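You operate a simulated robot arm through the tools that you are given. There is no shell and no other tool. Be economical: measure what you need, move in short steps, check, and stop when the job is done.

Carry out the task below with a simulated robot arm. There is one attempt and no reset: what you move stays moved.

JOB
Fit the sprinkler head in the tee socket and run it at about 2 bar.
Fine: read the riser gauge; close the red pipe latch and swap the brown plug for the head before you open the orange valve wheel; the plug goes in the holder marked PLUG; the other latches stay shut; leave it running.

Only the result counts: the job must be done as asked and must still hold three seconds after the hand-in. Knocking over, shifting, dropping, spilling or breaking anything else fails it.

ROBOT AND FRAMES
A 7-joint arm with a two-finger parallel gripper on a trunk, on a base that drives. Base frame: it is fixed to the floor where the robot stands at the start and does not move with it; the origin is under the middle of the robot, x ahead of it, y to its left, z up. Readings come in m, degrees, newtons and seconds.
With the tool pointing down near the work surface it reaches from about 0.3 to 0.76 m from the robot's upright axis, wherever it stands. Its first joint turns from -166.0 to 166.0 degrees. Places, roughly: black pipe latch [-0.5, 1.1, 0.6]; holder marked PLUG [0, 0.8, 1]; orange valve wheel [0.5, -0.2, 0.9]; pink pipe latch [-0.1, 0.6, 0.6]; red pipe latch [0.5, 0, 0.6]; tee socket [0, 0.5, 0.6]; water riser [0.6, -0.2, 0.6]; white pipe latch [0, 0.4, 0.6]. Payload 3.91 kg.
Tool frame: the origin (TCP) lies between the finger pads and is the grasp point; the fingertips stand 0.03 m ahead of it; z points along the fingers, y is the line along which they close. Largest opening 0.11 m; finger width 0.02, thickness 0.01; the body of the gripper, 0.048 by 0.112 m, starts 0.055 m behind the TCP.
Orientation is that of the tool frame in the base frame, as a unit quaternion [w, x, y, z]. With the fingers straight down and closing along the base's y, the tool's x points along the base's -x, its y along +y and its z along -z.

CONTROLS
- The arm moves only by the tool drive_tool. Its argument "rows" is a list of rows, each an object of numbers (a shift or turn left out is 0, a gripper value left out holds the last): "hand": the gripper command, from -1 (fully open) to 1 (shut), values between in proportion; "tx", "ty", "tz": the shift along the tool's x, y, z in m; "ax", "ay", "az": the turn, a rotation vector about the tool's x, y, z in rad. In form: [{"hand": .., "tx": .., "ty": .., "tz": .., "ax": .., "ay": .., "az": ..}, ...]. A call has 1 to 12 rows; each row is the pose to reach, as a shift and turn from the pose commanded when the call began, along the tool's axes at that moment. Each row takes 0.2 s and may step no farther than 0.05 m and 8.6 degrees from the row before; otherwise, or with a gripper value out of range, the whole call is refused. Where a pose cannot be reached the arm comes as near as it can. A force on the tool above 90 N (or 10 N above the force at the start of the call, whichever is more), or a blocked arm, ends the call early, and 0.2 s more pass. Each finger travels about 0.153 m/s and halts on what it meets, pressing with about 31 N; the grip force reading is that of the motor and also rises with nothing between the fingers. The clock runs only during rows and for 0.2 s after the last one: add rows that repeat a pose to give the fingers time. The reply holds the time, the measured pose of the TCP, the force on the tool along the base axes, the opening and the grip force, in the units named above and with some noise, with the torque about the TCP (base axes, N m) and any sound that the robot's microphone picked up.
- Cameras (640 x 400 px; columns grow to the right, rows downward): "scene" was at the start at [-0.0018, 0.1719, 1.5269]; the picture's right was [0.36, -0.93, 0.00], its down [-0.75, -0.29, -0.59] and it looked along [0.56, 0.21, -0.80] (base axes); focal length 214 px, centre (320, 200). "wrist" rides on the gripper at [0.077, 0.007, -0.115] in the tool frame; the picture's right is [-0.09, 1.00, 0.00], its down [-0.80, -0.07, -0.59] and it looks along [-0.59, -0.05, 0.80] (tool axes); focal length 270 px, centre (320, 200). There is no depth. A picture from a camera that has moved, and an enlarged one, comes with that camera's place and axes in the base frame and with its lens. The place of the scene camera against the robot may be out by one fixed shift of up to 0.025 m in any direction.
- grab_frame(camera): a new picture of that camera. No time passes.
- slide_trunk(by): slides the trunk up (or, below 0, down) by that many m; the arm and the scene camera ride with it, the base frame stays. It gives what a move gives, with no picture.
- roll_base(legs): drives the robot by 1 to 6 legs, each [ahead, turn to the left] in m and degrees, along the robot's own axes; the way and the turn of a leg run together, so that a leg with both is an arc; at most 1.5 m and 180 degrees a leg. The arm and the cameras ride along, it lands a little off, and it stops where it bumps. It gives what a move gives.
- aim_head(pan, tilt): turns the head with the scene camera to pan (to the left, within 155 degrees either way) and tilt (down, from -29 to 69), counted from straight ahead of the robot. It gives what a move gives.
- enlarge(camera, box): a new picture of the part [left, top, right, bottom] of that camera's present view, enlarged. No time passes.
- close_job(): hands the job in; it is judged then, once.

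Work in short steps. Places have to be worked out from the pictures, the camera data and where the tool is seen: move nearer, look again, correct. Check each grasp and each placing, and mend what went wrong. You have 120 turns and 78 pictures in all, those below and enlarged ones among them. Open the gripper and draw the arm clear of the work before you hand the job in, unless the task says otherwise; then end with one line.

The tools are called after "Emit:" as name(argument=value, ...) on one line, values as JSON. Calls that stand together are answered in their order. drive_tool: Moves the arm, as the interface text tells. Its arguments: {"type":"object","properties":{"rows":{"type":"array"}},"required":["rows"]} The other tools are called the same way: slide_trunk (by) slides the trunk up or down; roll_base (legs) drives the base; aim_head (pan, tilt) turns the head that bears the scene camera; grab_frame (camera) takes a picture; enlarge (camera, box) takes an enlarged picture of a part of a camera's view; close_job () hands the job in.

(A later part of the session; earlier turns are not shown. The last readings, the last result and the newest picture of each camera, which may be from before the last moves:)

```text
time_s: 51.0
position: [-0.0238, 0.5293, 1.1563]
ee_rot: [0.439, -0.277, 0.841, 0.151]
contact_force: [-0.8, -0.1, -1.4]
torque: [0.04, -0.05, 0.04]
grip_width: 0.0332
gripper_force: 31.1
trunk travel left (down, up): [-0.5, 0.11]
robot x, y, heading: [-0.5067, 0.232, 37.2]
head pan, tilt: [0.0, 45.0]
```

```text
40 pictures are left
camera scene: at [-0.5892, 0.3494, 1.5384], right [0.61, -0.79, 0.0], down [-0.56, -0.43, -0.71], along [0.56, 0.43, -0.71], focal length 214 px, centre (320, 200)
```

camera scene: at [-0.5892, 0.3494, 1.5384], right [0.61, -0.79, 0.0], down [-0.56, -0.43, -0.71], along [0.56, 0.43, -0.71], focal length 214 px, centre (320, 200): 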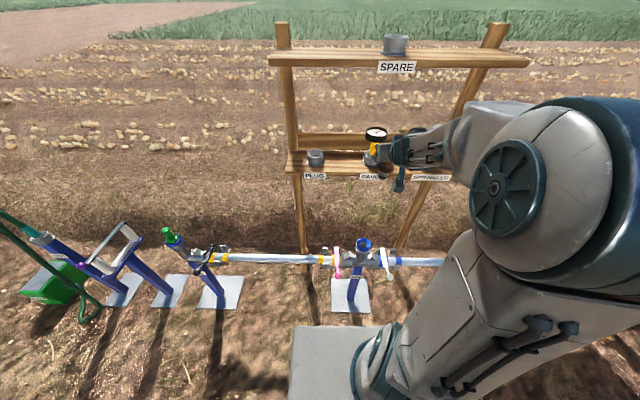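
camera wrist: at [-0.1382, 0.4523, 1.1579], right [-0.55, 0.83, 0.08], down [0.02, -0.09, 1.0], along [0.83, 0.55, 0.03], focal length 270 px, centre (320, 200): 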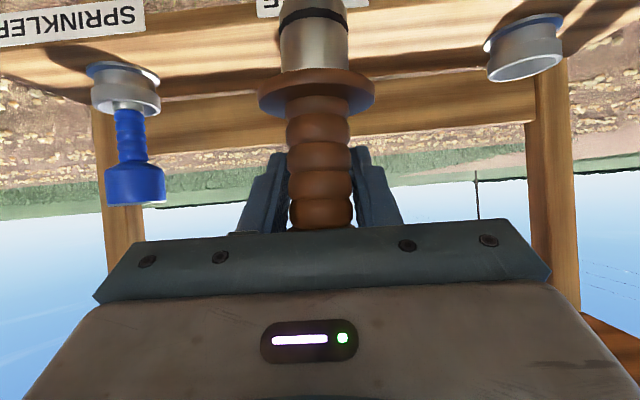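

Both holders are visible. I enlarge to get accurate pixels of the PLUG holder rim.

Emit:
enlarge(camera="wrist", box=[440, 0, 640, 120])

Emit:
enlarge(camera="scene", box=[280, 110, 480, 210])

```text
3.20 times, centred on (540, 60) of wrist
camera zoom: at [-0.1382, 0.4523, 1.1579], right [-0.55, 0.83, 0.08], down [0.02, -0.09, 1.0], along [0.83, 0.55, 0.03], focal length 865 px, centre (-384, 648)
```

zoom: 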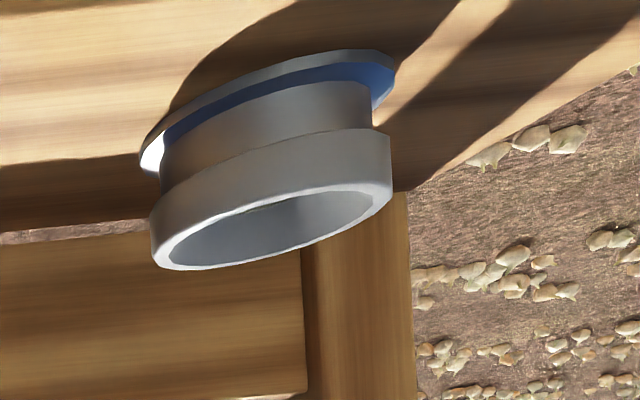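

```text
3.20 times, centred on (380, 160) of scene
camera zoom: at [-0.5892, 0.3494, 1.5384], right [0.61, -0.79, 0.0], down [-0.56, -0.43, -0.71], along [0.56, 0.43, -0.71], focal length 686 px, centre (128, 328)
```

zoom: 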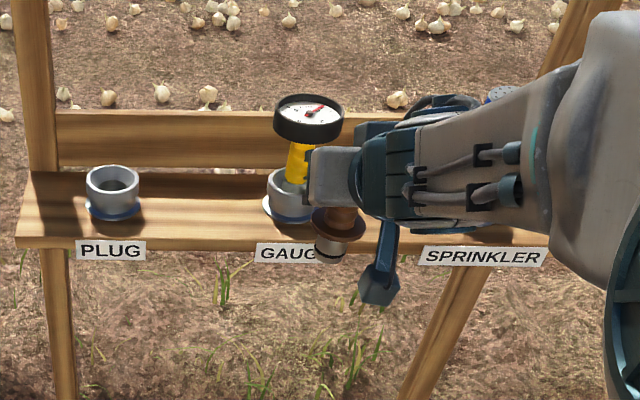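

The holder rim centre comes out near (-0.009,0.844,1.028), OD 0.07. I slide left along the rack at this height, staying in front of it, then look again.

Emit:
drive_tool(rows=[{"ty": 0.04}, {"ty": 0.08}, {"ty": 0.12}, {"ty": 0.16}, {"ty": 0.2}, {"ty": 0.2413}])

Emit:
grab_frame(camera="wrist")

Emit:
enlarge(camera="scene", box=[240, 100, 440, 225])

```text
time_s: 52.4
position: [-0.1693, 0.7232, 1.1571]
ee_rot: [0.437, -0.283, 0.841, 0.147]
contact_force: [-0.4, 0.1, -1.4]
torque: [-0.02, -0.03, -0.02]
grip_width: 0.033
gripper_force: 30.8
trunk travel left (down, up): [-0.5, 0.11]
robot x, y, heading: [-0.5069, 0.2339, 37.6]
head pan, tilt: [0.0, 45.0]
```

```text
37 pictures are left
camera wrist: at [-0.2829, 0.6448, 1.1596], right [-0.56, 0.82, 0.07], down [0.02, -0.07, 1.0], along [0.83, 0.56, 0.02], focal length 270 px, centre (320, 200)
```

wrist: 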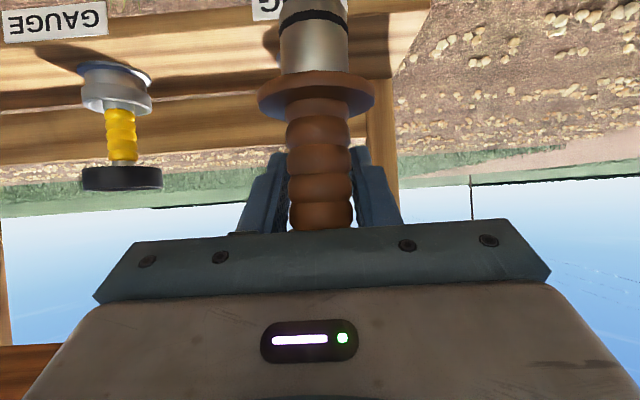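

```text
3.20 times, centred on (340, 162) of scene
camera zoom: at [-0.5897, 0.3507, 1.5383], right [0.61, -0.79, 0.0], down [-0.56, -0.43, -0.71], along [0.56, 0.43, -0.71], focal length 686 px, centre (256, 320)
```

zoom: 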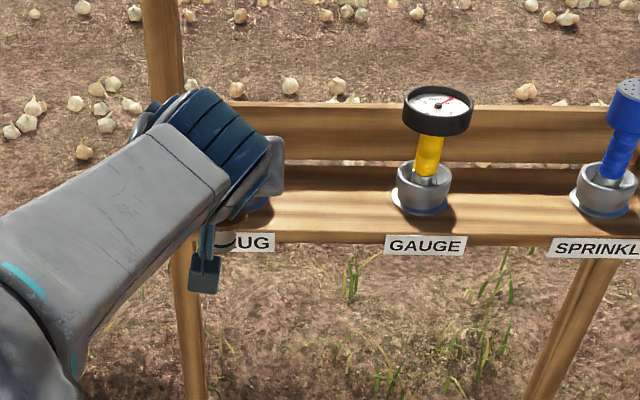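

The plug hides the holder from this view. I shift 8 cm to the side and 8 cm nearer to measure the holder at closer range.

Emit:
drive_tool(rows=[{"ty": -0.027, "tx": -0.016, "tz": 0.021}, {"ty": -0.053, "tx": -0.033, "tz": 0.042}, {"ty": -0.08, "tx": -0.049, "tz": 0.063}])

Emit:
grab_frame(camera="wrist")

```text
time_s: 53.2
position: [-0.0574, 0.7057, 1.1623]
ee_rot: [0.437, -0.283, 0.841, 0.148]
contact_force: [-0.2, 0.6, -0.8]
torque: [0.0, 0.01, 0.01]
grip_width: 0.0328
gripper_force: 31.1
trunk travel left (down, up): [-0.5, 0.11]
robot x, y, heading: [-0.5118, 0.2287, 37.1]
head pan, tilt: [0.0, 45.0]
```

```text
35 pictures are left
camera wrist: at [-0.1707, 0.627, 1.1643], right [-0.56, 0.82, 0.07], down [0.02, -0.07, 1.0], along [0.83, 0.56, 0.02], focal length 270 px, centre (320, 200)
```

wrist: 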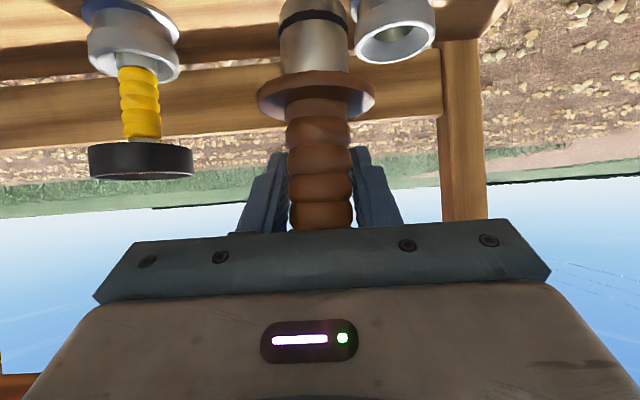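

Two wrist rays intersect consistently: holder rim at (-0.016,0.822,1.037). I move the plug above it.

Emit:
drive_tool(rows=[{"ty": 0.035, "tx": -0.01, "tz": 0.013}, {"ty": 0.0697, "tx": -0.022, "tz": 0.028}, {"ty": 0.0697, "tx": -0.044, "tz": 0.056}, {"ty": 0.0697, "tx": -0.065, "tz": 0.083}, {"ty": 0.0697, "tx": -0.065, "tz": 0.083}])

Emit:
grab_frame(camera="wrist")

Emit:
enlarge(camera="scene", box=[240, 100, 400, 200])

```text
time_s: 54.4
position: [-0.0158, 0.8245, 1.1691]
ee_rot: [0.436, -0.284, 0.841, 0.148]
contact_force: [0.2, 0.5, -0.9]
torque: [0.04, 0.04, 0.02]
grip_width: 0.0329
gripper_force: 31.3
trunk travel left (down, up): [-0.5, 0.11]
robot x, y, heading: [-0.5079, 0.2299, 37.6]
head pan, tilt: [0.0, 45.0]
```

```text
34 pictures are left
camera wrist: at [-0.1295, 0.7467, 1.1713], right [-0.56, 0.82, 0.07], down [0.02, -0.07, 1.0], along [0.83, 0.56, 0.02], focal length 270 px, centre (320, 200)
```

wrist: 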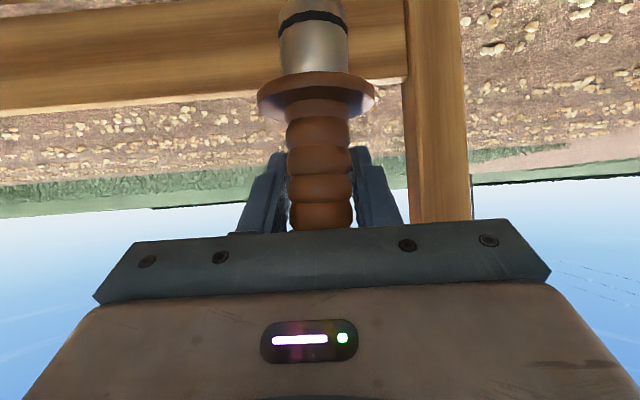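

```text
4.00 times, centred on (320, 150) of scene
camera zoom: at [-0.5888, 0.3497, 1.5384], right [0.61, -0.79, 0.0], down [-0.56, -0.43, -0.71], along [0.56, 0.43, -0.71], focal length 858 px, centre (320, 400)
```

zoom: 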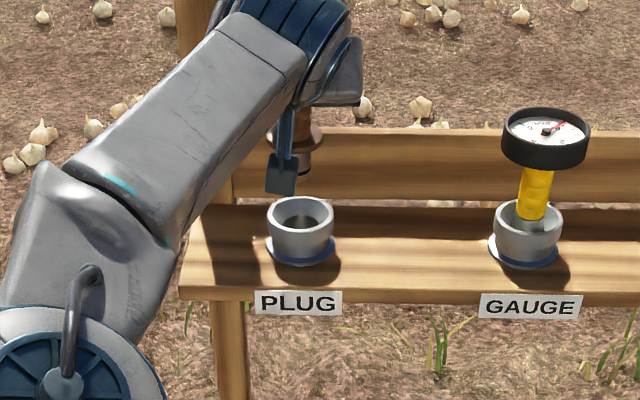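

The scene zoom shows the plug stem hanging right above the PLUG holder's bore. I lower 5 cm with a tiny correction and recheck.

Emit:
drive_tool(rows=[{"ty": -0.002, "tx": 0.018, "tz": 0.01}, {"ty": -0.002, "tx": 0.03, "tz": 0.02}, {"ty": -0.002, "tx": 0.041, "tz": 0.0285}, {"ty": -0.002, "tx": 0.041, "tz": 0.0285}])

Emit:
enlarge(camera="scene", box=[260, 110, 380, 185])

Emit:
grab_frame(camera="wrist")

```text
time_s: 55.4
position: [-0.0163, 0.8224, 1.1202]
ee_rot: [0.437, -0.284, 0.841, 0.147]
contact_force: [-0.2, 0.4, -1.1]
torque: [0.04, -0.01, -0.02]
grip_width: 0.033
gripper_force: 30.8
trunk travel left (down, up): [-0.5, 0.11]
robot x, y, heading: [-0.5093, 0.228, 37.4]
head pan, tilt: [0.0, 45.0]
```

```text
5.33 times, centred on (320, 148) of scene
camera zoom: at [-0.5886, 0.3497, 1.5384], right [0.61, -0.79, 0.0], down [-0.56, -0.43, -0.71], along [0.56, 0.43, -0.71], focal length 1144 px, centre (320, 480)
```

zoom: 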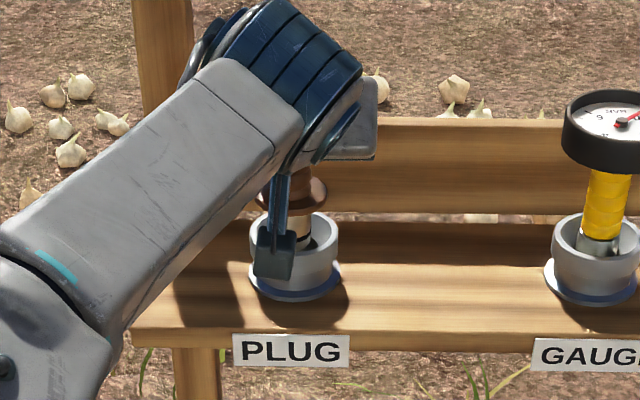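

```text
31 pictures are left
camera wrist: at [-0.1291, 0.7445, 1.1215], right [-0.56, 0.82, 0.07], down [0.02, -0.07, 1.0], along [0.83, 0.56, 0.02], focal length 270 px, centre (320, 200)
```

wrist: 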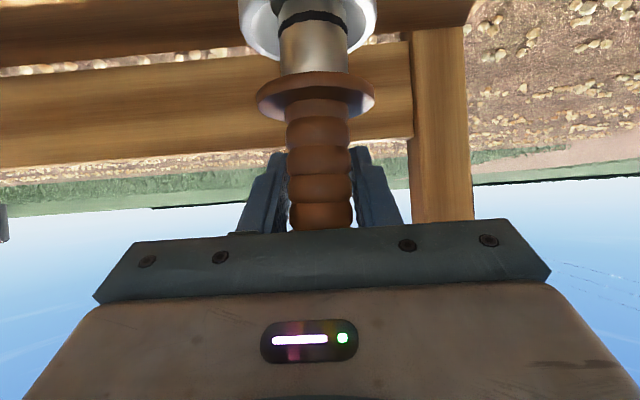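

Plug stem is entering the rim, nearly concentric (2 mm correction). I lower gently to the seat.

Emit:
drive_tool(rows=[{"ty": -0.002, "tx": 0.008, "tz": 0.006}, {"ty": -0.002, "tx": 0.016, "tz": 0.0123}, {"ty": -0.002, "tx": 0.022, "tz": 0.0172}, {"ty": -0.002, "tx": 0.0275, "tz": 0.0215}])

Emit:
grab_frame(camera="wrist")

```text
time_s: 56.4
position: [-0.0139, 0.8226, 1.0831]
ee_rot: [0.437, -0.283, 0.841, 0.146]
contact_force: [0.9, -0.3, -1.6]
torque: [0.01, 0.01, 0.0]
grip_width: 0.0289
gripper_force: 30.8
trunk travel left (down, up): [-0.5, 0.11]
robot x, y, heading: [-0.5068, 0.2336, 37.6]
head pan, tilt: [0.0, 45.0]
```

```text
30 pictures are left
camera wrist: at [-0.1268, 0.7442, 1.0854], right [-0.56, 0.82, 0.07], down [0.02, -0.07, 1.0], along [0.83, 0.56, 0.02], focal length 270 px, centre (320, 200)
```

wrist: 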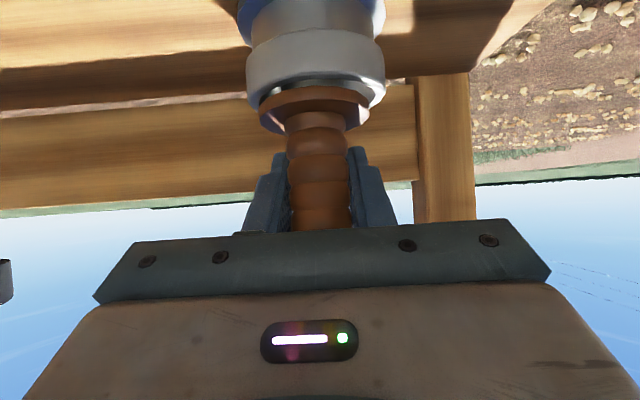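

Plug is in the holder at the rim (grip slid slightly as it seated). I open partially, back off toward the robot, and check it stands.

Emit:
drive_tool(rows=[{"hand": 0.2}, {"hand": -0.1}, {"hand": -0.1}, {"tx": 0.02, "tz": -0.026}, {"tx": 0.04, "tz": -0.052}, {"tx": 0.06, "tz": -0.078}, {"tx": 0.045, "tz": -0.12}, {"tx": 0.03, "tz": -0.16}])

Emit:
grab_frame(camera="wrist")

Emit:
enlarge(camera="scene", box=[280, 100, 480, 200])

```text
time_s: 58.2
position: [-0.1342, 0.7305, 1.1496]
ee_rot: [0.437, -0.283, 0.841, 0.147]
contact_force: [0.4, -0.7, -0.4]
torque: [0.02, 0.02, 0.0]
grip_width: 0.0605
gripper_force: 0.1
trunk travel left (down, up): [-0.5, 0.11]
robot x, y, heading: [-0.5054, 0.2344, 37.6]
head pan, tilt: [0.0, 45.0]
```

```text
29 pictures are left
camera wrist: at [-0.2466, 0.6523, 1.1513], right [-0.56, 0.82, 0.07], down [0.02, -0.07, 1.0], along [0.83, 0.56, 0.02], focal length 270 px, centre (320, 200)
```

wrist: 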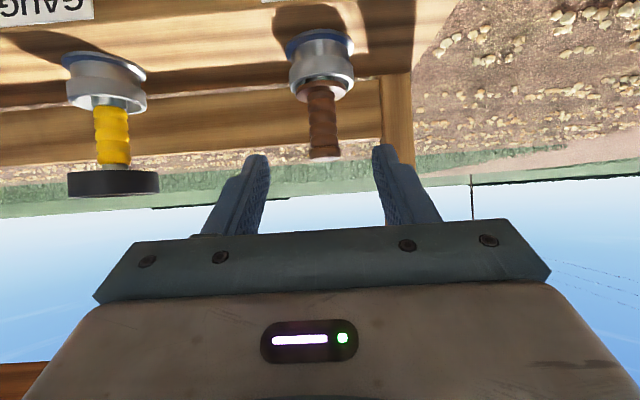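

```text
3.20 times, centred on (380, 150) of scene
camera zoom: at [-0.5893, 0.3491, 1.5384], right [0.61, -0.79, 0.0], down [-0.56, -0.43, -0.71], along [0.56, 0.43, -0.71], focal length 686 px, centre (128, 360)
```

zoom: 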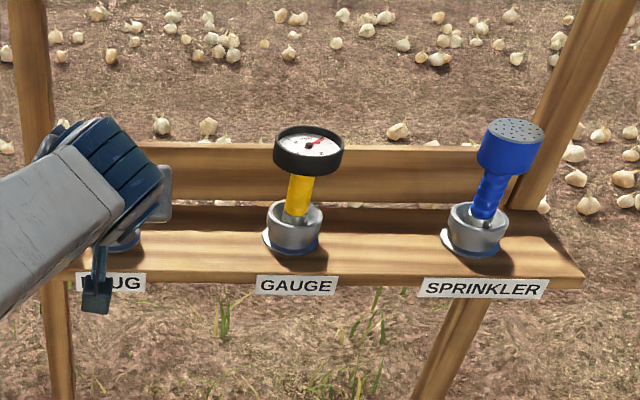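

Plug stands in its holder. The sprinkler neck is too short for this pitch, so I'll grip its head (dia ≈0.063). I slide right in front of the rack with the gripper opening fully.

Emit:
drive_tool(rows=[{"ty": -0.045, "hand": -1}, {"ty": -0.09}, {"ty": -0.135}, {"ty": -0.18}, {"ty": -0.225}, {"ty": -0.27}, {"ty": -0.315}, {"ty": -0.36}, {"ty": -0.405}, {"ty": -0.44}, {"ty": -0.467}])

Emit:
grab_frame(camera="wrist")

Emit:
enlarge(camera="scene", box=[280, 100, 480, 200])

```text
time_s: 60.6
position: [0.1511, 0.3645, 1.1487]
ee_rot: [0.437, -0.284, 0.841, 0.146]
contact_force: [0.2, 0.7, 0.6]
torque: [-0.05, 0.02, -0.05]
grip_width: 0.1102
gripper_force: 0.1
out of reach, approached as far as the arm can: row 11
trunk travel left (down, up): [-0.5, 0.11]
robot x, y, heading: [-0.5116, 0.2349, 37.4]
head pan, tilt: [0.0, 45.0]
```

```text
27 pictures are left
camera wrist: at [0.0384, 0.286, 1.1515], right [-0.57, 0.82, 0.07], down [0.02, -0.07, 1.0], along [0.82, 0.57, 0.02], focal length 270 px, centre (320, 200)
```

wrist: 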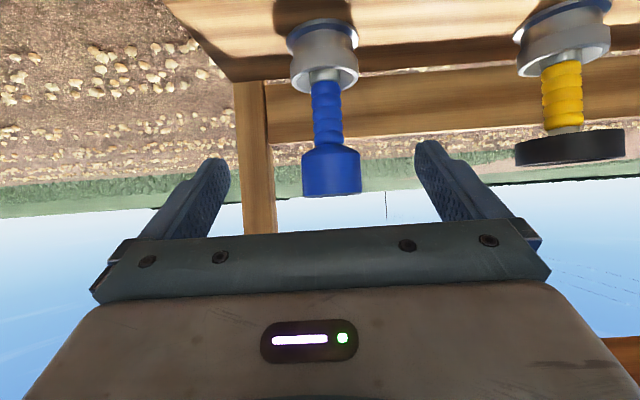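

```text
3.20 times, centred on (380, 150) of scene
camera zoom: at [-0.5868, 0.3517, 1.5384], right [0.61, -0.79, 0.0], down [-0.56, -0.43, -0.71], along [0.56, 0.43, -0.71], focal length 686 px, centre (128, 360)
```

zoom: 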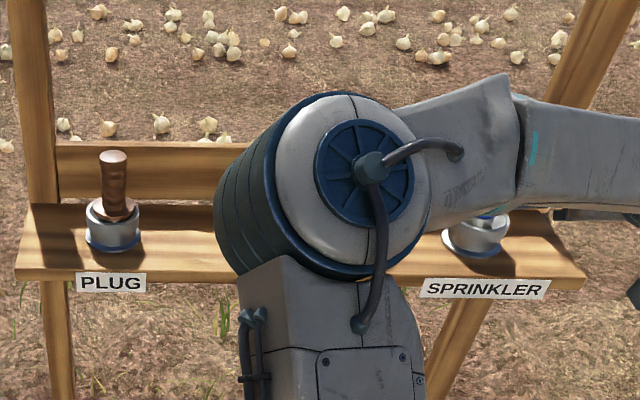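

Sprinkler is at s −0.205, n 0.481 (head z 1.10–1.154), nearly centred in the fingers. I advance in steps to see if it is in reach.

Emit:
drive_tool(rows=[{"ty": 0.007, "tx": -0.018, "tz": 0.031}, {"ty": 0.007, "tx": -0.036, "tz": 0.062}])

```text
time_s: 61.2
position: [0.1819, 0.4044, 1.1498]
ee_rot: [0.437, -0.282, 0.841, 0.147]
contact_force: [0.4, -1.0, 0.4]
torque: [-0.02, 0.0, 0.0]
grip_width: 0.1098
gripper_force: 0.1
out of reach, approached as far as the arm can: row 1, 2
trunk travel left (down, up): [-0.5, 0.11]
robot x, y, heading: [-0.5075, 0.2284, 37.6]
head pan, tilt: [0.0, 45.0]
```

The arm is at its limit here. I retract the tool a bit and drive the base 0.12 m forward.

Emit:
drive_tool(rows=[{"tx": 0.025, "tz": -0.032}, {"tx": 0.05, "tz": -0.064}])

Emit:
roll_base(legs=[[0.12, 0]])

Emit:
grab_frame(camera="wrist")

```text
time_s: 61.8
position: [0.1144, 0.3546, 1.1464]
ee_rot: [0.438, -0.283, 0.841, 0.147]
contact_force: [-0.5, -0.7, 0.1]
torque: [0.02, 0.0, 0.04]
grip_width: 0.1098
gripper_force: 0.0
trunk travel left (down, up): [-0.5, 0.11]
robot x, y, heading: [-0.5089, 0.2315, 37.3]
head pan, tilt: [0.0, 45.0]
```

```text
time_s: 63.0
position: [0.2103, 0.4279, 1.145]
ee_rot: [0.436, -0.284, 0.841, 0.148]
contact_force: [-0.2, 0.9, -0.5]
torque: [0.04, 0.02, -0.01]
grip_width: 0.11
gripper_force: 0.1
trunk travel left (down, up): [-0.5, 0.11]
robot x, y, heading: [-0.412, 0.3035, 37.4]
head pan, tilt: [0.0, 45.0]
```

```text
25 pictures are left
camera wrist: at [0.0972, 0.3502, 1.1484], right [-0.56, 0.82, 0.07], down [0.02, -0.07, 1.0], along [0.83, 0.56, 0.02], focal length 270 px, centre (320, 200)
```

wrist: 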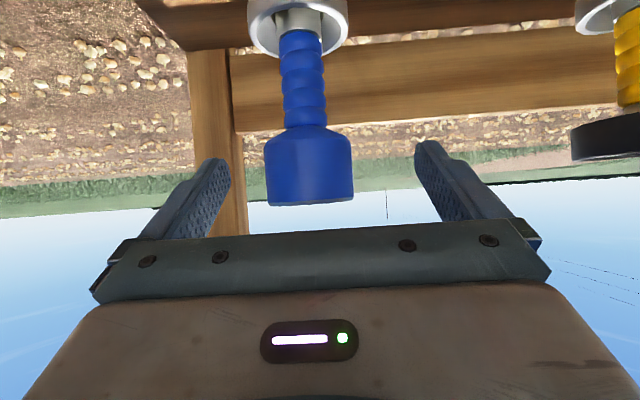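

Head is at s −0.202, n 0.4825, z 1.116–1.155. I correct laterally and advance to straddle it.

Emit:
drive_tool(rows=[{"ty": -0.011}, {"ty": -0.011, "tx": -0.015, "tz": 0.025}, {"ty": -0.011, "tx": -0.029, "tz": 0.0484}, {"ty": -0.011, "tx": -0.029, "tz": 0.0484}])

Emit:
grab_frame(camera="wrist")

```text
time_s: 64.0
position: [0.2621, 0.4553, 1.1396]
ee_rot: [0.437, -0.283, 0.841, 0.146]
contact_force: [-1.0, 0.1, -0.7]
torque: [-0.02, 0.02, -0.01]
grip_width: 0.1101
gripper_force: 0.1
out of reach, approached as far as the arm can: row 3
trunk travel left (down, up): [-0.5, 0.11]
robot x, y, heading: [-0.4112, 0.3046, 37.7]
head pan, tilt: [0.0, 45.0]
```

```text
24 pictures are left
camera wrist: at [0.1484, 0.3763, 1.1432], right [-0.56, 0.82, 0.07], down [0.02, -0.07, 1.0], along [0.83, 0.56, 0.02], focal length 270 px, centre (320, 200)
```

wrist: 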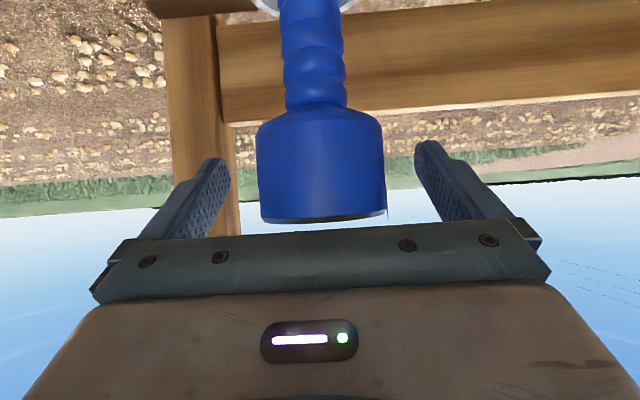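

Head is centred between the fingers at grasp depth. I close and lift 2 cm vertically as a test.

Emit:
drive_tool(rows=[{"hand": 0.2}, {"hand": 1}, {"hand": 1}, {"hand": 1}, {"tx": -0.008, "tz": -0.0062}, {"tx": -0.016, "tz": -0.0123}])

Emit:
grab_frame(camera="wrist")

```text
time_s: 65.4
position: [0.2607, 0.4555, 1.1624]
ee_rot: [0.437, -0.284, 0.84, 0.148]
contact_force: [0.1, 0.5, -2.1]
torque: [0.0, -0.01, 0.0]
grip_width: 0.0589
gripper_force: 30.7
trunk travel left (down, up): [-0.5, 0.11]
robot x, y, heading: [-0.4113, 0.3046, 37.4]
head pan, tilt: [0.0, 45.0]
```

```text
23 pictures are left
camera wrist: at [0.1474, 0.3761, 1.1646], right [-0.56, 0.82, 0.07], down [0.02, -0.07, 1.0], along [0.83, 0.56, 0.02], focal length 270 px, centre (320, 200)
```

wrist: 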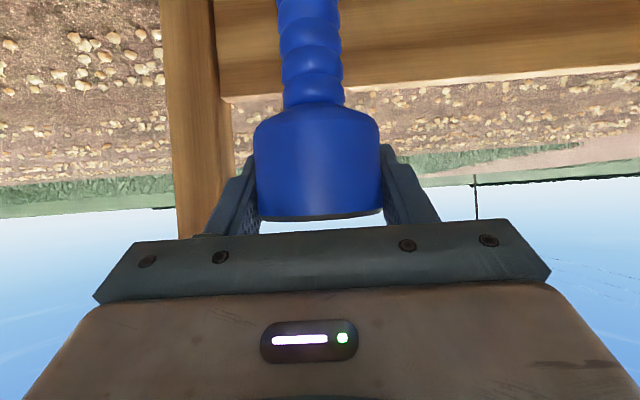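

Head is held and rising. I lift another 4.5 cm and check the stem clears the holder.

Emit:
drive_tool(rows=[{"tx": -0.012, "tz": -0.0093}, {"tx": -0.024, "tz": -0.0186}, {"tx": -0.036, "tz": -0.0279}])

Emit:
enlarge(camera="scene", box=[320, 60, 560, 210])

```text
time_s: 66.2
position: [0.2596, 0.454, 1.2085]
ee_rot: [0.437, -0.284, 0.841, 0.147]
contact_force: [-1.3, 0.4, -2.3]
torque: [-0.01, 0.0, 0.02]
grip_width: 0.0588
gripper_force: 30.8
out of reach, approached as far as the arm can: row 1, 2
trunk travel left (down, up): [-0.5, 0.11]
robot x, y, heading: [-0.4115, 0.3076, 37.3]
head pan, tilt: [0.0, 45.0]
```

```text
2.67 times, centred on (440, 135) of scene
camera zoom: at [-0.4939, 0.4217, 1.5385], right [0.61, -0.79, 0.0], down [-0.56, -0.43, -0.71], along [0.56, 0.43, -0.71], focal length 572 px, centre (0, 373)
```

zoom: 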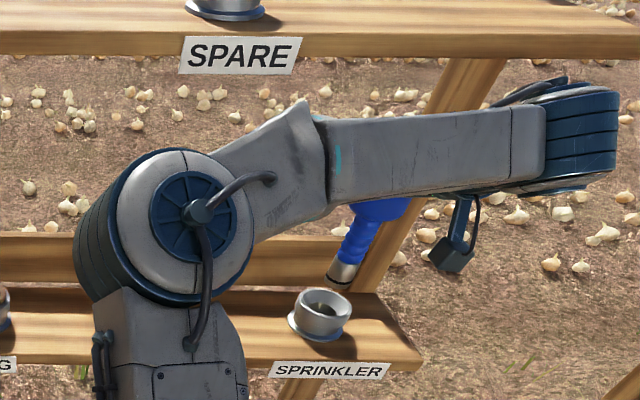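

Stem is clear. I withdraw the head from the rack, then drive the base back 0.12 m.

Emit:
drive_tool(rows=[{"tx": 0.02, "tz": -0.025}, {"tx": 0.04, "tz": -0.05}, {"tx": 0.06, "tz": -0.076}, {"tx": 0.08, "tz": -0.101}, {"tx": 0.0986, "tz": -0.126}])

Emit:
roll_base(legs=[[-0.12, 0]])

```text
time_s: 67.4
position: [0.133, 0.3542, 1.1998]
ee_rot: [0.437, -0.283, 0.841, 0.147]
contact_force: [0.7, -0.4, -2.9]
torque: [0.03, 0.01, -0.01]
grip_width: 0.059
gripper_force: 31.4
trunk travel left (down, up): [-0.5, 0.11]
robot x, y, heading: [-0.4109, 0.3063, 37.6]
head pan, tilt: [0.0, 45.0]
```

```text
time_s: 68.6
position: [0.0388, 0.2806, 1.1999]
ee_rot: [0.437, -0.282, 0.841, 0.147]
contact_force: [-0.3, -0.7, -2.0]
torque: [0.03, 0.0, 0.03]
grip_width: 0.0592
gripper_force: 30.7
trunk travel left (down, up): [-0.5, 0.11]
robot x, y, heading: [-0.5078, 0.2328, 37.3]
head pan, tilt: [0.0, 45.0]
```

Now I move toward the tee, descending to z≈0.95 just in front of it.

Emit:
drive_tool(rows=[{"ty": 0.04}, {"ty": 0.08, "tx": 0.01, "tz": 0.015}, {"ty": 0.12, "tx": 0.03, "tz": 0.04}, {"ty": 0.155, "tx": 0.055, "tz": 0.07}, {"ty": 0.185, "tx": 0.08, "tz": 0.1}, {"ty": 0.21, "tx": 0.105, "tz": 0.135}, {"ty": 0.23, "tx": 0.13, "tz": 0.17}, {"ty": 0.236, "tx": 0.154, "tz": 0.209}])

Emit:
grab_frame(camera="wrist")

Emit:
grab_frame(camera="scene")

```text
refused: row 3 steps farther than a row can; nothing moved
```

```text
21 pictures are left
camera wrist: at [-0.0745, 0.2025, 1.2027], right [-0.56, 0.83, 0.07], down [0.02, -0.07, 1.0], along [0.83, 0.56, 0.02], focal length 270 px, centre (320, 200)
```

wrist: 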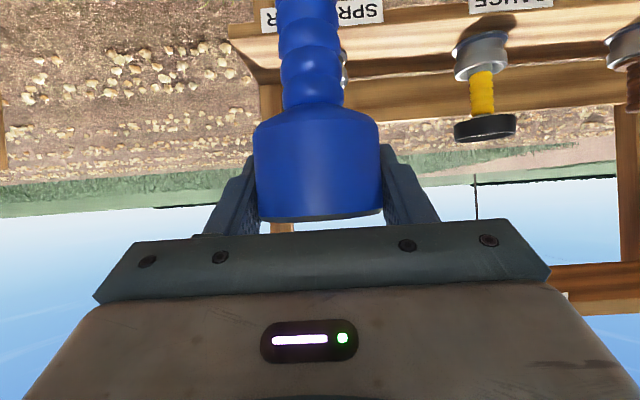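

```text
20 pictures are left
camera scene: at [-0.5882, 0.3496, 1.5385], right [0.61, -0.8, 0.0], down [-0.56, -0.43, -0.71], along [0.56, 0.43, -0.71], focal length 214 px, centre (320, 200)
```

scene: 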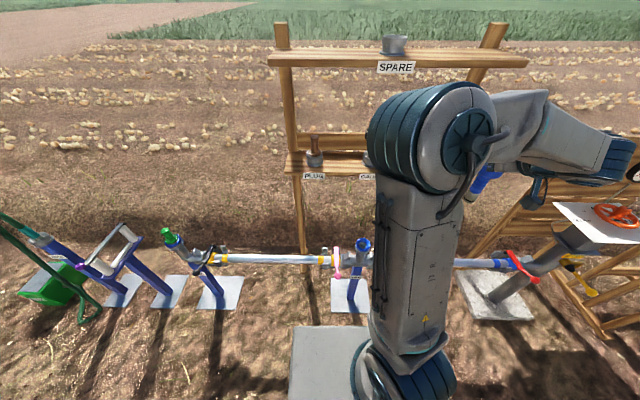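

A row stepped too far and nothing moved; I must save pictures. I resend with smaller steps.

Emit:
drive_tool(rows=[{"ty": 0.04}, {"ty": 0.08, "tx": 0.01, "tz": 0.012}, {"ty": 0.115, "tx": 0.025, "tz": 0.034}, {"ty": 0.145, "tx": 0.045, "tz": 0.062}, {"ty": 0.175, "tx": 0.066, "tz": 0.09}, {"ty": 0.2, "tx": 0.09, "tz": 0.12}, {"ty": 0.22, "tx": 0.113, "tz": 0.152}, {"ty": 0.236, "tx": 0.135, "tz": 0.184}, {"ty": 0.236, "tx": 0.154, "tz": 0.209}])

Emit:
grab_frame(camera="wrist")

```text
time_s: 70.6
position: [-0.0368, 0.5205, 0.9524]
ee_rot: [0.437, -0.282, 0.841, 0.146]
contact_force: [0.2, 0.1, -2.9]
torque: [0.06, -0.03, -0.01]
grip_width: 0.0593
gripper_force: 31.3
trunk travel left (down, up): [-0.5, 0.11]
robot x, y, heading: [-0.5074, 0.2329, 37.2]
head pan, tilt: [0.0, 45.0]
```

```text
19 pictures are left
camera wrist: at [-0.1496, 0.4408, 0.9551], right [-0.56, 0.83, 0.07], down [0.02, -0.07, 1.0], along [0.83, 0.56, 0.02], focal length 270 px, centre (320, 200)
```

wrist: 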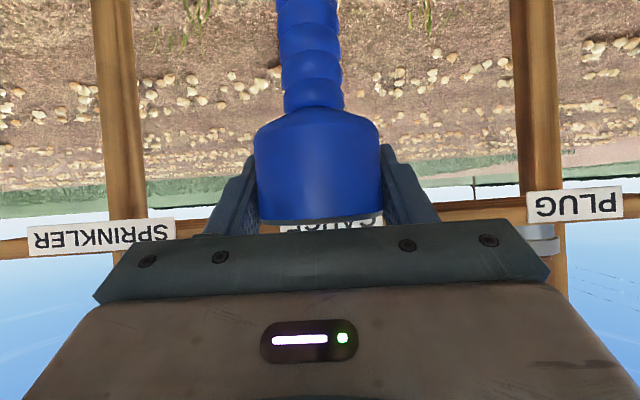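

The stem is out of the wrist view, so I back off slightly and lower to see the tee collar from the front and fix its position.

Emit:
drive_tool(rows=[{"tx": 0.036, "tz": 0.007}, {"tx": 0.072, "tz": 0.014}, {"tx": 0.108, "tz": 0.021}, {"tx": 0.143, "tz": 0.028}])

Emit:
enlarge(camera="wrist", box=[200, 0, 440, 150])

Emit:
enlarge(camera="scene", box=[310, 190, 430, 290])

```text
time_s: 71.6
position: [-0.0832, 0.4815, 0.8208]
ee_rot: [0.437, -0.283, 0.841, 0.146]
contact_force: [-0.2, 0.0, -2.5]
torque: [0.03, 0.04, 0.01]
grip_width: 0.0592
gripper_force: 31.1
trunk travel left (down, up): [-0.5, 0.11]
robot x, y, heading: [-0.5086, 0.2339, 37.5]
head pan, tilt: [0.0, 45.0]
```

```text
2.67 times, centred on (320, 75) of wrist
camera zoom: at [-0.196, 0.4031, 0.8232], right [-0.56, 0.83, 0.07], down [0.02, -0.07, 1.0], along [0.83, 0.56, 0.02], focal length 721 px, centre (320, 533)
```

zoom: 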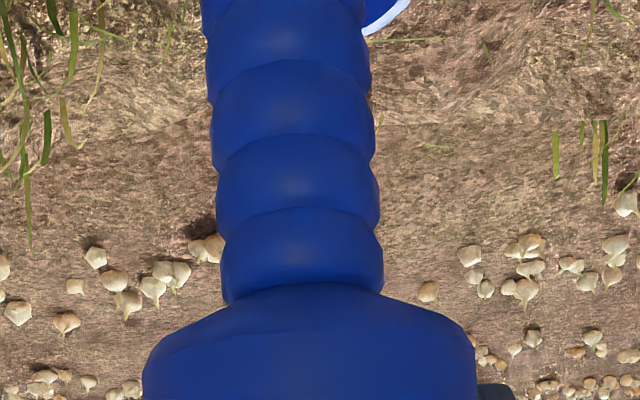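

```text
4.00 times, centred on (370, 240) of scene
camera zoom: at [-0.5872, 0.3503, 1.5385], right [0.61, -0.8, 0.0], down [-0.56, -0.43, -0.71], along [0.56, 0.43, -0.71], focal length 858 px, centre (120, 40)
```

zoom: 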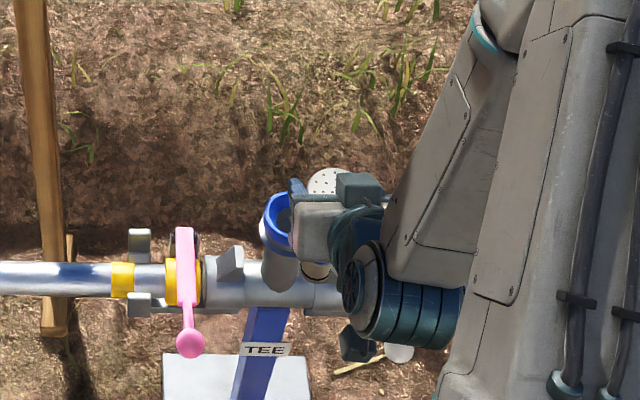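

The neck hides the collar; I shift sideways and a little lower to see it beside the neck.

Emit:
drive_tool(rows=[{"ty": -0.03, "tx": 0.01, "tz": 0.0075}, {"ty": -0.06, "tx": 0.0197, "tz": 0.0154}])

Emit:
enlarge(camera="wrist", box=[280, 0, 520, 150])

```text
time_s: 72.2
position: [-0.045, 0.4347, 0.7964]
ee_rot: [0.437, -0.281, 0.842, 0.145]
contact_force: [-0.1, -0.7, -2.0]
torque: [0.0, -0.01, 0.02]
grip_width: 0.0592
gripper_force: 31.4
trunk travel left (down, up): [-0.5, 0.11]
robot x, y, heading: [-0.5054, 0.2365, 37.2]
head pan, tilt: [0.0, 45.0]
```

```text
2.67 times, centred on (400, 75) of wrist
camera zoom: at [-0.1589, 0.3555, 0.7989], right [-0.56, 0.83, 0.07], down [0.02, -0.07, 1.0], along [0.83, 0.56, 0.02], focal length 721 px, centre (107, 533)
```

zoom: 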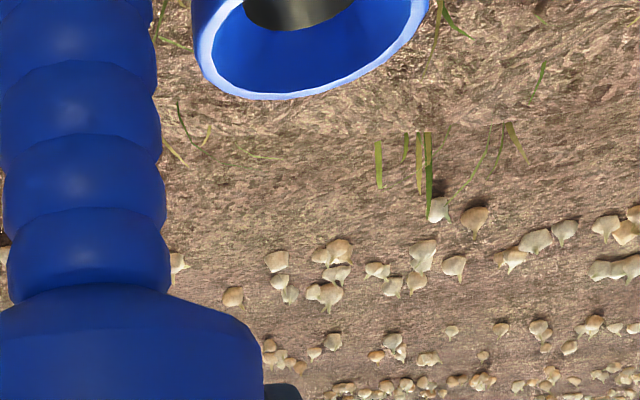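

I take a second view from the other side of the tee so parallax fixes its distance.

Emit:
drive_tool(rows=[{"ty": 0.04}, {"ty": 0.08}, {"ty": 0.12}])

Emit:
enlarge(camera="wrist", box=[120, 0, 360, 150])

```text
time_s: 73.0
position: [-0.1186, 0.5345, 0.7978]
ee_rot: [0.437, -0.283, 0.841, 0.147]
contact_force: [0.1, -0.3, -2.1]
torque: [0.01, -0.02, 0.01]
grip_width: 0.0593
gripper_force: 31.3
trunk travel left (down, up): [-0.5, 0.11]
robot x, y, heading: [-0.5103, 0.2314, 37.5]
head pan, tilt: [0.0, 45.0]
```

```text
2.67 times, centred on (240, 75) of wrist
camera zoom: at [-0.2326, 0.4561, 0.7996], right [-0.56, 0.82, 0.07], down [0.02, -0.07, 1.0], along [0.83, 0.56, 0.02], focal length 721 px, centre (533, 533)
```

zoom: 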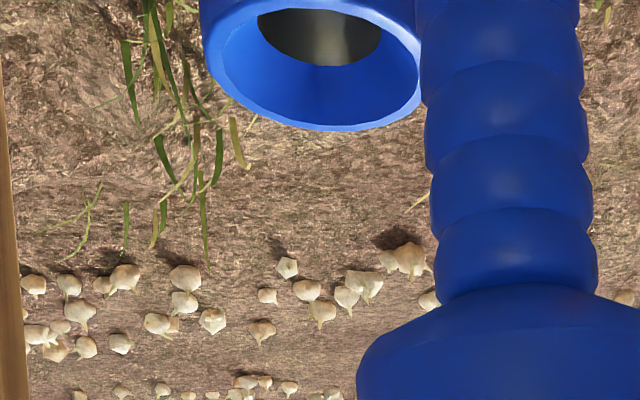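

Parallax gives the tee axis at s −0.436, n ≈0.309, rim z ≈0.6625. I raise, then centre the head above the tee.

Emit:
drive_tool(rows=[{"tx": -0.022, "tz": -0.017}, {"tx": -0.0433, "tz": -0.0339}, {"ty": -0.0304, "tx": -0.06, "tz": -0.012}, {"ty": -0.0608, "tx": -0.078, "tz": 0.0105}, {"ty": -0.0608, "tx": -0.0957, "tz": 0.0331}, {"ty": -0.0608, "tx": -0.0957, "tz": 0.0331}])

Emit:
enlarge(camera="scene", box=[310, 190, 430, 265])

```text
time_s: 74.4
position: [-0.0148, 0.5345, 0.8539]
ee_rot: [0.437, -0.282, 0.842, 0.146]
contact_force: [0.3, -0.3, -2.2]
torque: [0.02, 0.02, -0.02]
grip_width: 0.0592
gripper_force: 31.3
out of reach, approached as far as the arm can: row 2
trunk travel left (down, up): [-0.5, 0.11]
robot x, y, heading: [-0.5058, 0.2345, 37.3]
head pan, tilt: [0.0, 45.0]
```

```text
5.33 times, centred on (370, 228) of scene
camera zoom: at [-0.5875, 0.3505, 1.5385], right [0.61, -0.8, 0.0], down [-0.56, -0.43, -0.71], along [0.56, 0.43, -0.71], focal length 1144 px, centre (53, 53)
```

zoom: 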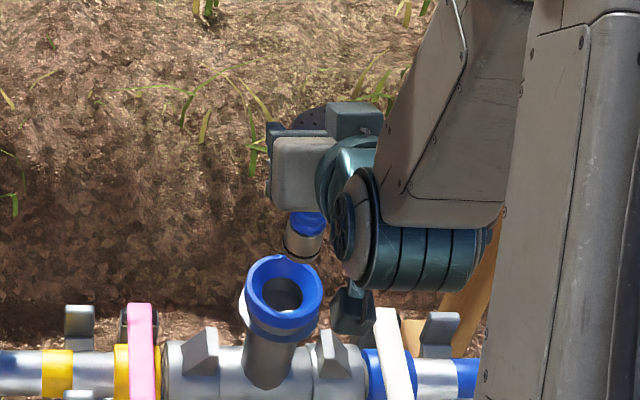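

The scene view now shows stem and tee bore: a ~5 mm shift left is needed. I correct and lower to just above the rim.

Emit:
drive_tool(rows=[{"ty": 0.005, "tx": 0.01, "tz": 0.01}, {"ty": 0.005, "tx": 0.0184, "tz": 0.0173}, {"ty": 0.005, "tx": 0.028, "tz": 0.024}, {"ty": 0.005, "tx": 0.028, "tz": 0.024}])

Emit:
enlarge(camera="scene", box=[340, 220, 390, 260])

```text
time_s: 75.4
position: [-0.0146, 0.5397, 0.8179]
ee_rot: [0.437, -0.282, 0.841, 0.146]
contact_force: [0.3, -0.1, -3.2]
torque: [0.01, -0.01, 0.0]
grip_width: 0.059
gripper_force: 30.5
trunk travel left (down, up): [-0.5, 0.11]
robot x, y, heading: [-0.5059, 0.2311, 37.2]
head pan, tilt: [0.0, 45.0]
```

```text
10.00 times, centred on (365, 240) of scene
camera zoom: at [-0.5874, 0.3504, 1.5385], right [0.61, -0.8, 0.0], down [-0.56, -0.43, -0.71], along [0.56, 0.43, -0.71], focal length 2145 px, centre (-130, -200)
```

zoom: 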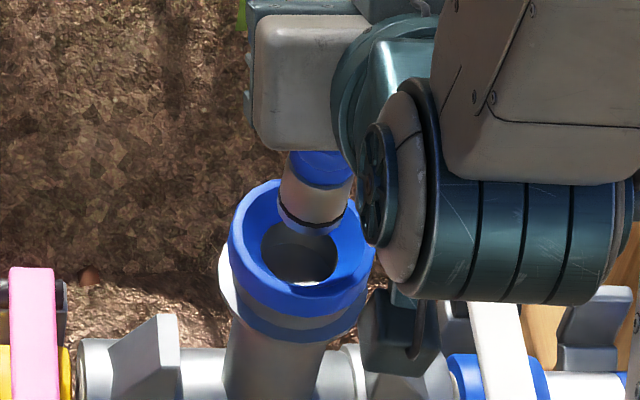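

Stem is at the rim level; I nudge 3.5 mm left and 2 mm nearer, then start inserting while watching force.

Emit:
drive_tool(rows=[{"ty": 0.0035, "tx": 0.0012, "tz": -0.0016}, {"ty": 0.0035, "tx": 0.0075, "tz": 0.0033}, {"ty": 0.0035, "tx": 0.0138, "tz": 0.0083}])

Emit:
enlarge(camera="scene", box=[340, 220, 390, 260])

```text
time_s: 76.2
position: [-0.0189, 0.5419, 0.8016]
ee_rot: [0.437, -0.282, 0.841, 0.147]
contact_force: [-0.2, -0.6, -3.7]
torque: [0.01, 0.0, -0.02]
grip_width: 0.0588
gripper_force: 31.1
trunk travel left (down, up): [-0.5, 0.11]
robot x, y, heading: [-0.5055, 0.23, 37.1]
head pan, tilt: [0.0, 45.0]
```

```text
10.00 times, centred on (365, 240) of scene
camera zoom: at [-0.5873, 0.3504, 1.5385], right [0.61, -0.8, 0.0], down [-0.56, -0.43, -0.71], along [0.56, 0.43, -0.71], focal length 2145 px, centre (-130, -200)
```

zoom: 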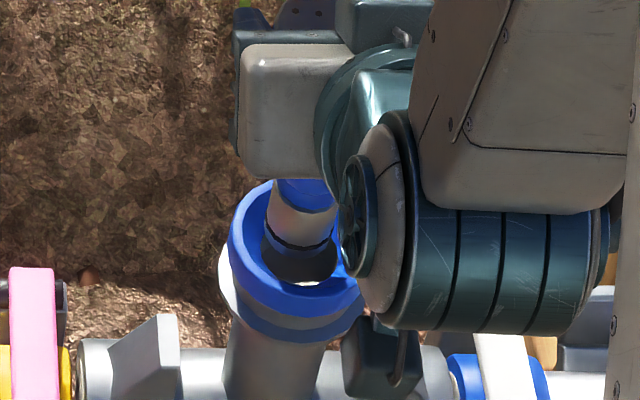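

Stem is entering the bore concentrically with no contact force. I keep lowering.

Emit:
drive_tool(rows=[{"tx": 0.008, "tz": 0.0062}, {"tx": 0.016, "tz": 0.0123}, {"tx": 0.022, "tz": 0.0172}, {"tx": 0.028, "tz": 0.0219}])

Emit:
enlarge(camera="scene", box=[340, 220, 390, 260])

```text
time_s: 77.2
position: [-0.0189, 0.5416, 0.7663]
ee_rot: [0.437, -0.282, 0.842, 0.146]
contact_force: [5.4, -2.8, -2.7]
torque: [-0.33, -0.66, 0.03]
grip_width: 0.0593
gripper_force: 30.9
trunk travel left (down, up): [-0.5, 0.11]
robot x, y, heading: [-0.5083, 0.2311, 37.1]
head pan, tilt: [0.0, 45.0]
```

```text
10.00 times, centred on (365, 240) of scene
camera zoom: at [-0.5869, 0.3501, 1.5385], right [0.61, -0.8, 0.0], down [-0.56, -0.43, -0.71], along [0.56, 0.43, -0.71], focal length 2145 px, centre (-130, -200)
```

zoom: 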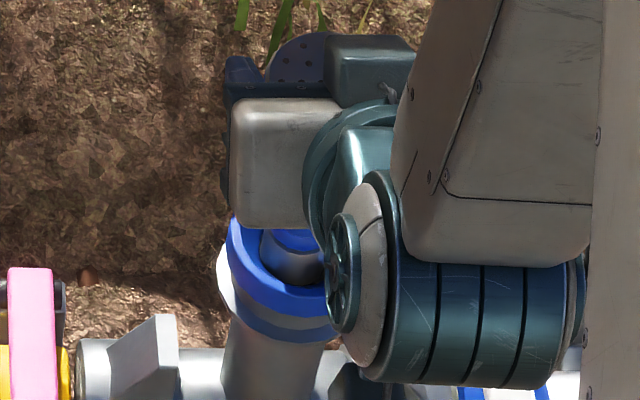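

Stem is in the bore with a slight side load (+s). I relieve 1 mm and press the last centimetre.

Emit:
drive_tool(rows=[{"ty": -0.0012, "tx": 0.003, "tz": 0.0023}, {"ty": -0.0012, "tx": 0.006, "tz": 0.0047}, {"ty": -0.0012, "tx": 0.009, "tz": 0.007}])

```text
time_s: 78.0
position: [-0.0177, 0.5417, 0.7596]
ee_rot: [0.441, -0.282, 0.839, 0.148]
contact_force: [2.6, -1.3, 26.5]
torque: [0.16, 0.16, 0.21]
grip_width: 0.0595
gripper_force: 30.5
trunk travel left (down, up): [-0.5, 0.11]
robot x, y, heading: [-0.5087, 0.2346, 37.3]
head pan, tilt: [0.0, 45.0]
```

Firm 26 N stop at z≈0.76, the predicted seat. I press slightly more to be sure, then view.

Emit:
drive_tool(rows=[{"tx": 0.0024, "tz": 0.0018}, {"tx": 0.0047, "tz": 0.0037}])

Emit:
grab_frame(camera="wrist")

```text
time_s: 78.6
position: [-0.0178, 0.5417, 0.7507]
ee_rot: [0.439, -0.282, 0.84, 0.147]
contact_force: [6.1, -2.1, 25.9]
torque: [-0.52, -0.53, 0.06]
grip_width: 0.0593
gripper_force: 31.2
trunk travel left (down, up): [-0.5, 0.11]
robot x, y, heading: [-0.5038, 0.2316, 37.5]
head pan, tilt: [0.0, 45.0]
```

```text
10 pictures are left
camera wrist: at [-0.1311, 0.4631, 0.7524], right [-0.56, 0.83, 0.07], down [0.02, -0.07, 1.0], along [0.83, 0.56, 0.03], focal length 270 px, centre (320, 200)
```

wrist: 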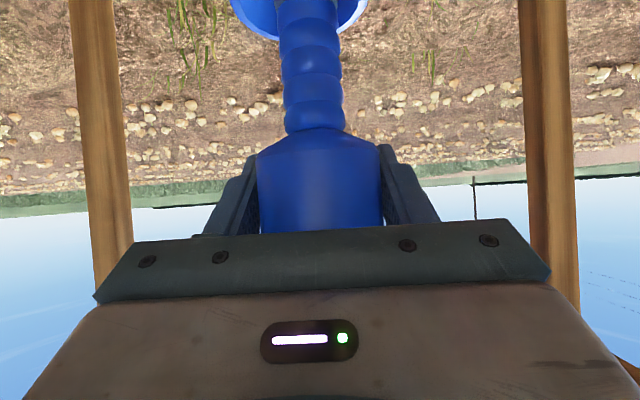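

The head is seated (the grip slipped at 26 N rather than going deeper). I open, back off toward the robot and raise.

Emit:
drive_tool(rows=[{"hand": -0.4}, {"hand": -1}, {"hand": -1}, {"tx": 0.012, "tz": -0.018}, {"tx": 0.035, "tz": -0.05}, {"tx": 0.05, "tz": -0.08}, {"tx": 0.03, "tz": -0.12}, {"tx": 0.0, "tz": -0.145}, {"tx": -0.035, "tz": -0.17}, {"tx": -0.07, "tz": -0.195}, {"tx": -0.105, "tz": -0.22}])

Emit:
enlarge(camera="scene", box=[260, 100, 440, 280])

```text
time_s: 81.0
position: [-0.073, 0.4893, 0.9688]
ee_rot: [0.436, -0.283, 0.842, 0.147]
contact_force: [1.9, -0.8, 0.3]
torque: [0.01, -0.02, 0.02]
grip_width: 0.11
gripper_force: 0.1
out of reach, approached as far as the arm can: row 7, 8, 9, 10, 11
trunk travel left (down, up): [-0.5, 0.11]
robot x, y, heading: [-0.505, 0.2322, 37.2]
head pan, tilt: [0.0, 45.0]
```

```text
2.22 times, centred on (350, 190) of scene
camera zoom: at [-0.5888, 0.3496, 1.5384], right [0.61, -0.8, 0.0], down [-0.56, -0.43, -0.71], along [0.56, 0.43, -0.71], focal length 477 px, centre (253, 222)
```

zoom: 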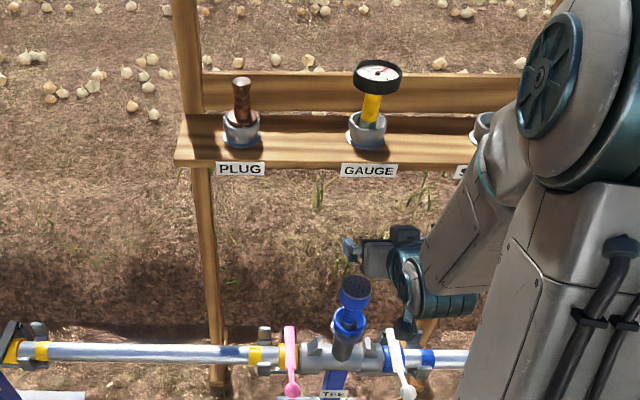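

Sprinkler stands in the tee and the plug in its holder; pink and white are shut. I straighten the tool to vertical, raise it, then drive along to the valve.

Emit:
drive_tool(rows=[{"ay": 0.13, "tx": -0.014, "tz": -0.011}, {"ay": 0.26, "tx": -0.028, "tz": -0.022}, {"ay": 0.39, "tx": -0.042, "tz": -0.033}, {"ay": 0.52, "tx": -0.056, "tz": -0.044}, {"ay": 0.65, "tx": -0.07, "tz": -0.055}, {"ay": 0.78, "tx": -0.084, "tz": -0.066}, {"ay": 0.905, "tx": -0.098, "tz": -0.077}])

Emit:
roll_base(legs=[[-0.1, 0], [0, -90], [0.84, 0], [0, 90], [0.1, 0]])

Emit:
aim_head(pan=-25, tilt=40)

Emit:
grab_frame(camera="scene")

```text
time_s: 82.6
position: [-0.0744, 0.4841, 1.094]
ee_rot: [0.025, -0.318, 0.948, 0.009]
contact_force: [-0.1, 0.0, 0.6]
torque: [0.0, -0.02, 0.0]
grip_width: 0.1101
gripper_force: 0.1
out of reach, approached as far as the arm can: row 3
trunk travel left (down, up): [-0.5, 0.11]
robot x, y, heading: [-0.5075, 0.2289, 37.2]
head pan, tilt: [0.0, 45.0]
```

```text
time_s: 96.2
position: [0.4283, -0.1983, 1.0926]
ee_rot: [0.026, -0.311, 0.95, 0.009]
contact_force: [-0.2, 0.1, 0.0]
torque: [-0.04, 0.02, 0.01]
grip_width: 0.1101
gripper_force: 0.1
trunk travel left (down, up): [-0.5, 0.11]
robot x, y, heading: [-0.0074, -0.4436, 36.4]
head pan, tilt: [0.0, 45.0]
```

```text
time_s: 97.1
position: [0.4257, -0.1981, 1.0934]
ee_rot: [0.026, -0.311, 0.95, 0.008]
contact_force: [0.2, 0.0, -0.5]
torque: [-0.03, 0.0, 0.02]
grip_width: 0.1101
gripper_force: 0.1
trunk travel left (down, up): [-0.5, 0.11]
robot x, y, heading: [-0.0067, -0.4452, 36.4]
head pan, tilt: [-25.0, 40.0]
```

```text
8 pictures are left
camera scene: at [-0.0691, -0.3566, 1.5457], right [0.2, -0.98, 0.0], down [-0.63, -0.13, -0.77], along [0.75, 0.15, -0.64], focal length 214 px, centre (320, 200)
```

scene: 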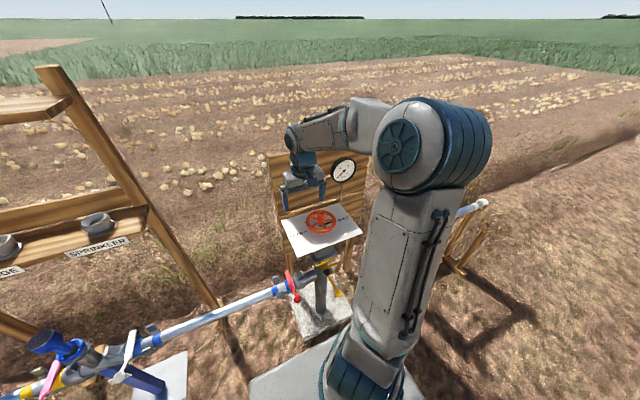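

The gauge and wheel are both visible from here. I enlarge them together.

Emit:
enlarge(camera="scene", box=[270, 150, 382, 256])

Emit:
grab_frame(camera="wrist")

```text
3.77 times, centred on (326, 203) of scene
camera zoom: at [-0.0691, -0.3566, 1.5457], right [0.2, -0.98, 0.0], down [-0.63, -0.13, -0.77], along [0.75, 0.15, -0.64], focal length 809 px, centre (297, 189)
```

zoom: 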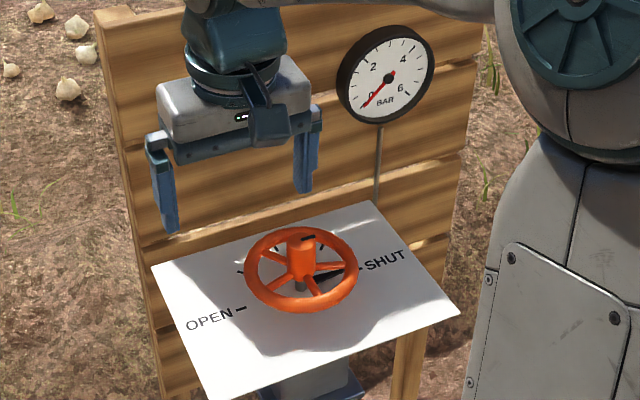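

```text
6 pictures are left
camera wrist: at [0.3569, -0.2426, 1.2034], right [-0.52, 0.86, 0.0], down [0.66, 0.4, 0.64], along [0.54, 0.33, -0.77], focal length 270 px, centre (320, 200)
```

wrist: 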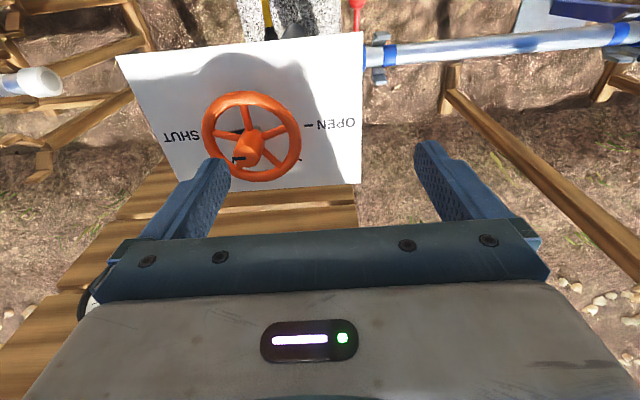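

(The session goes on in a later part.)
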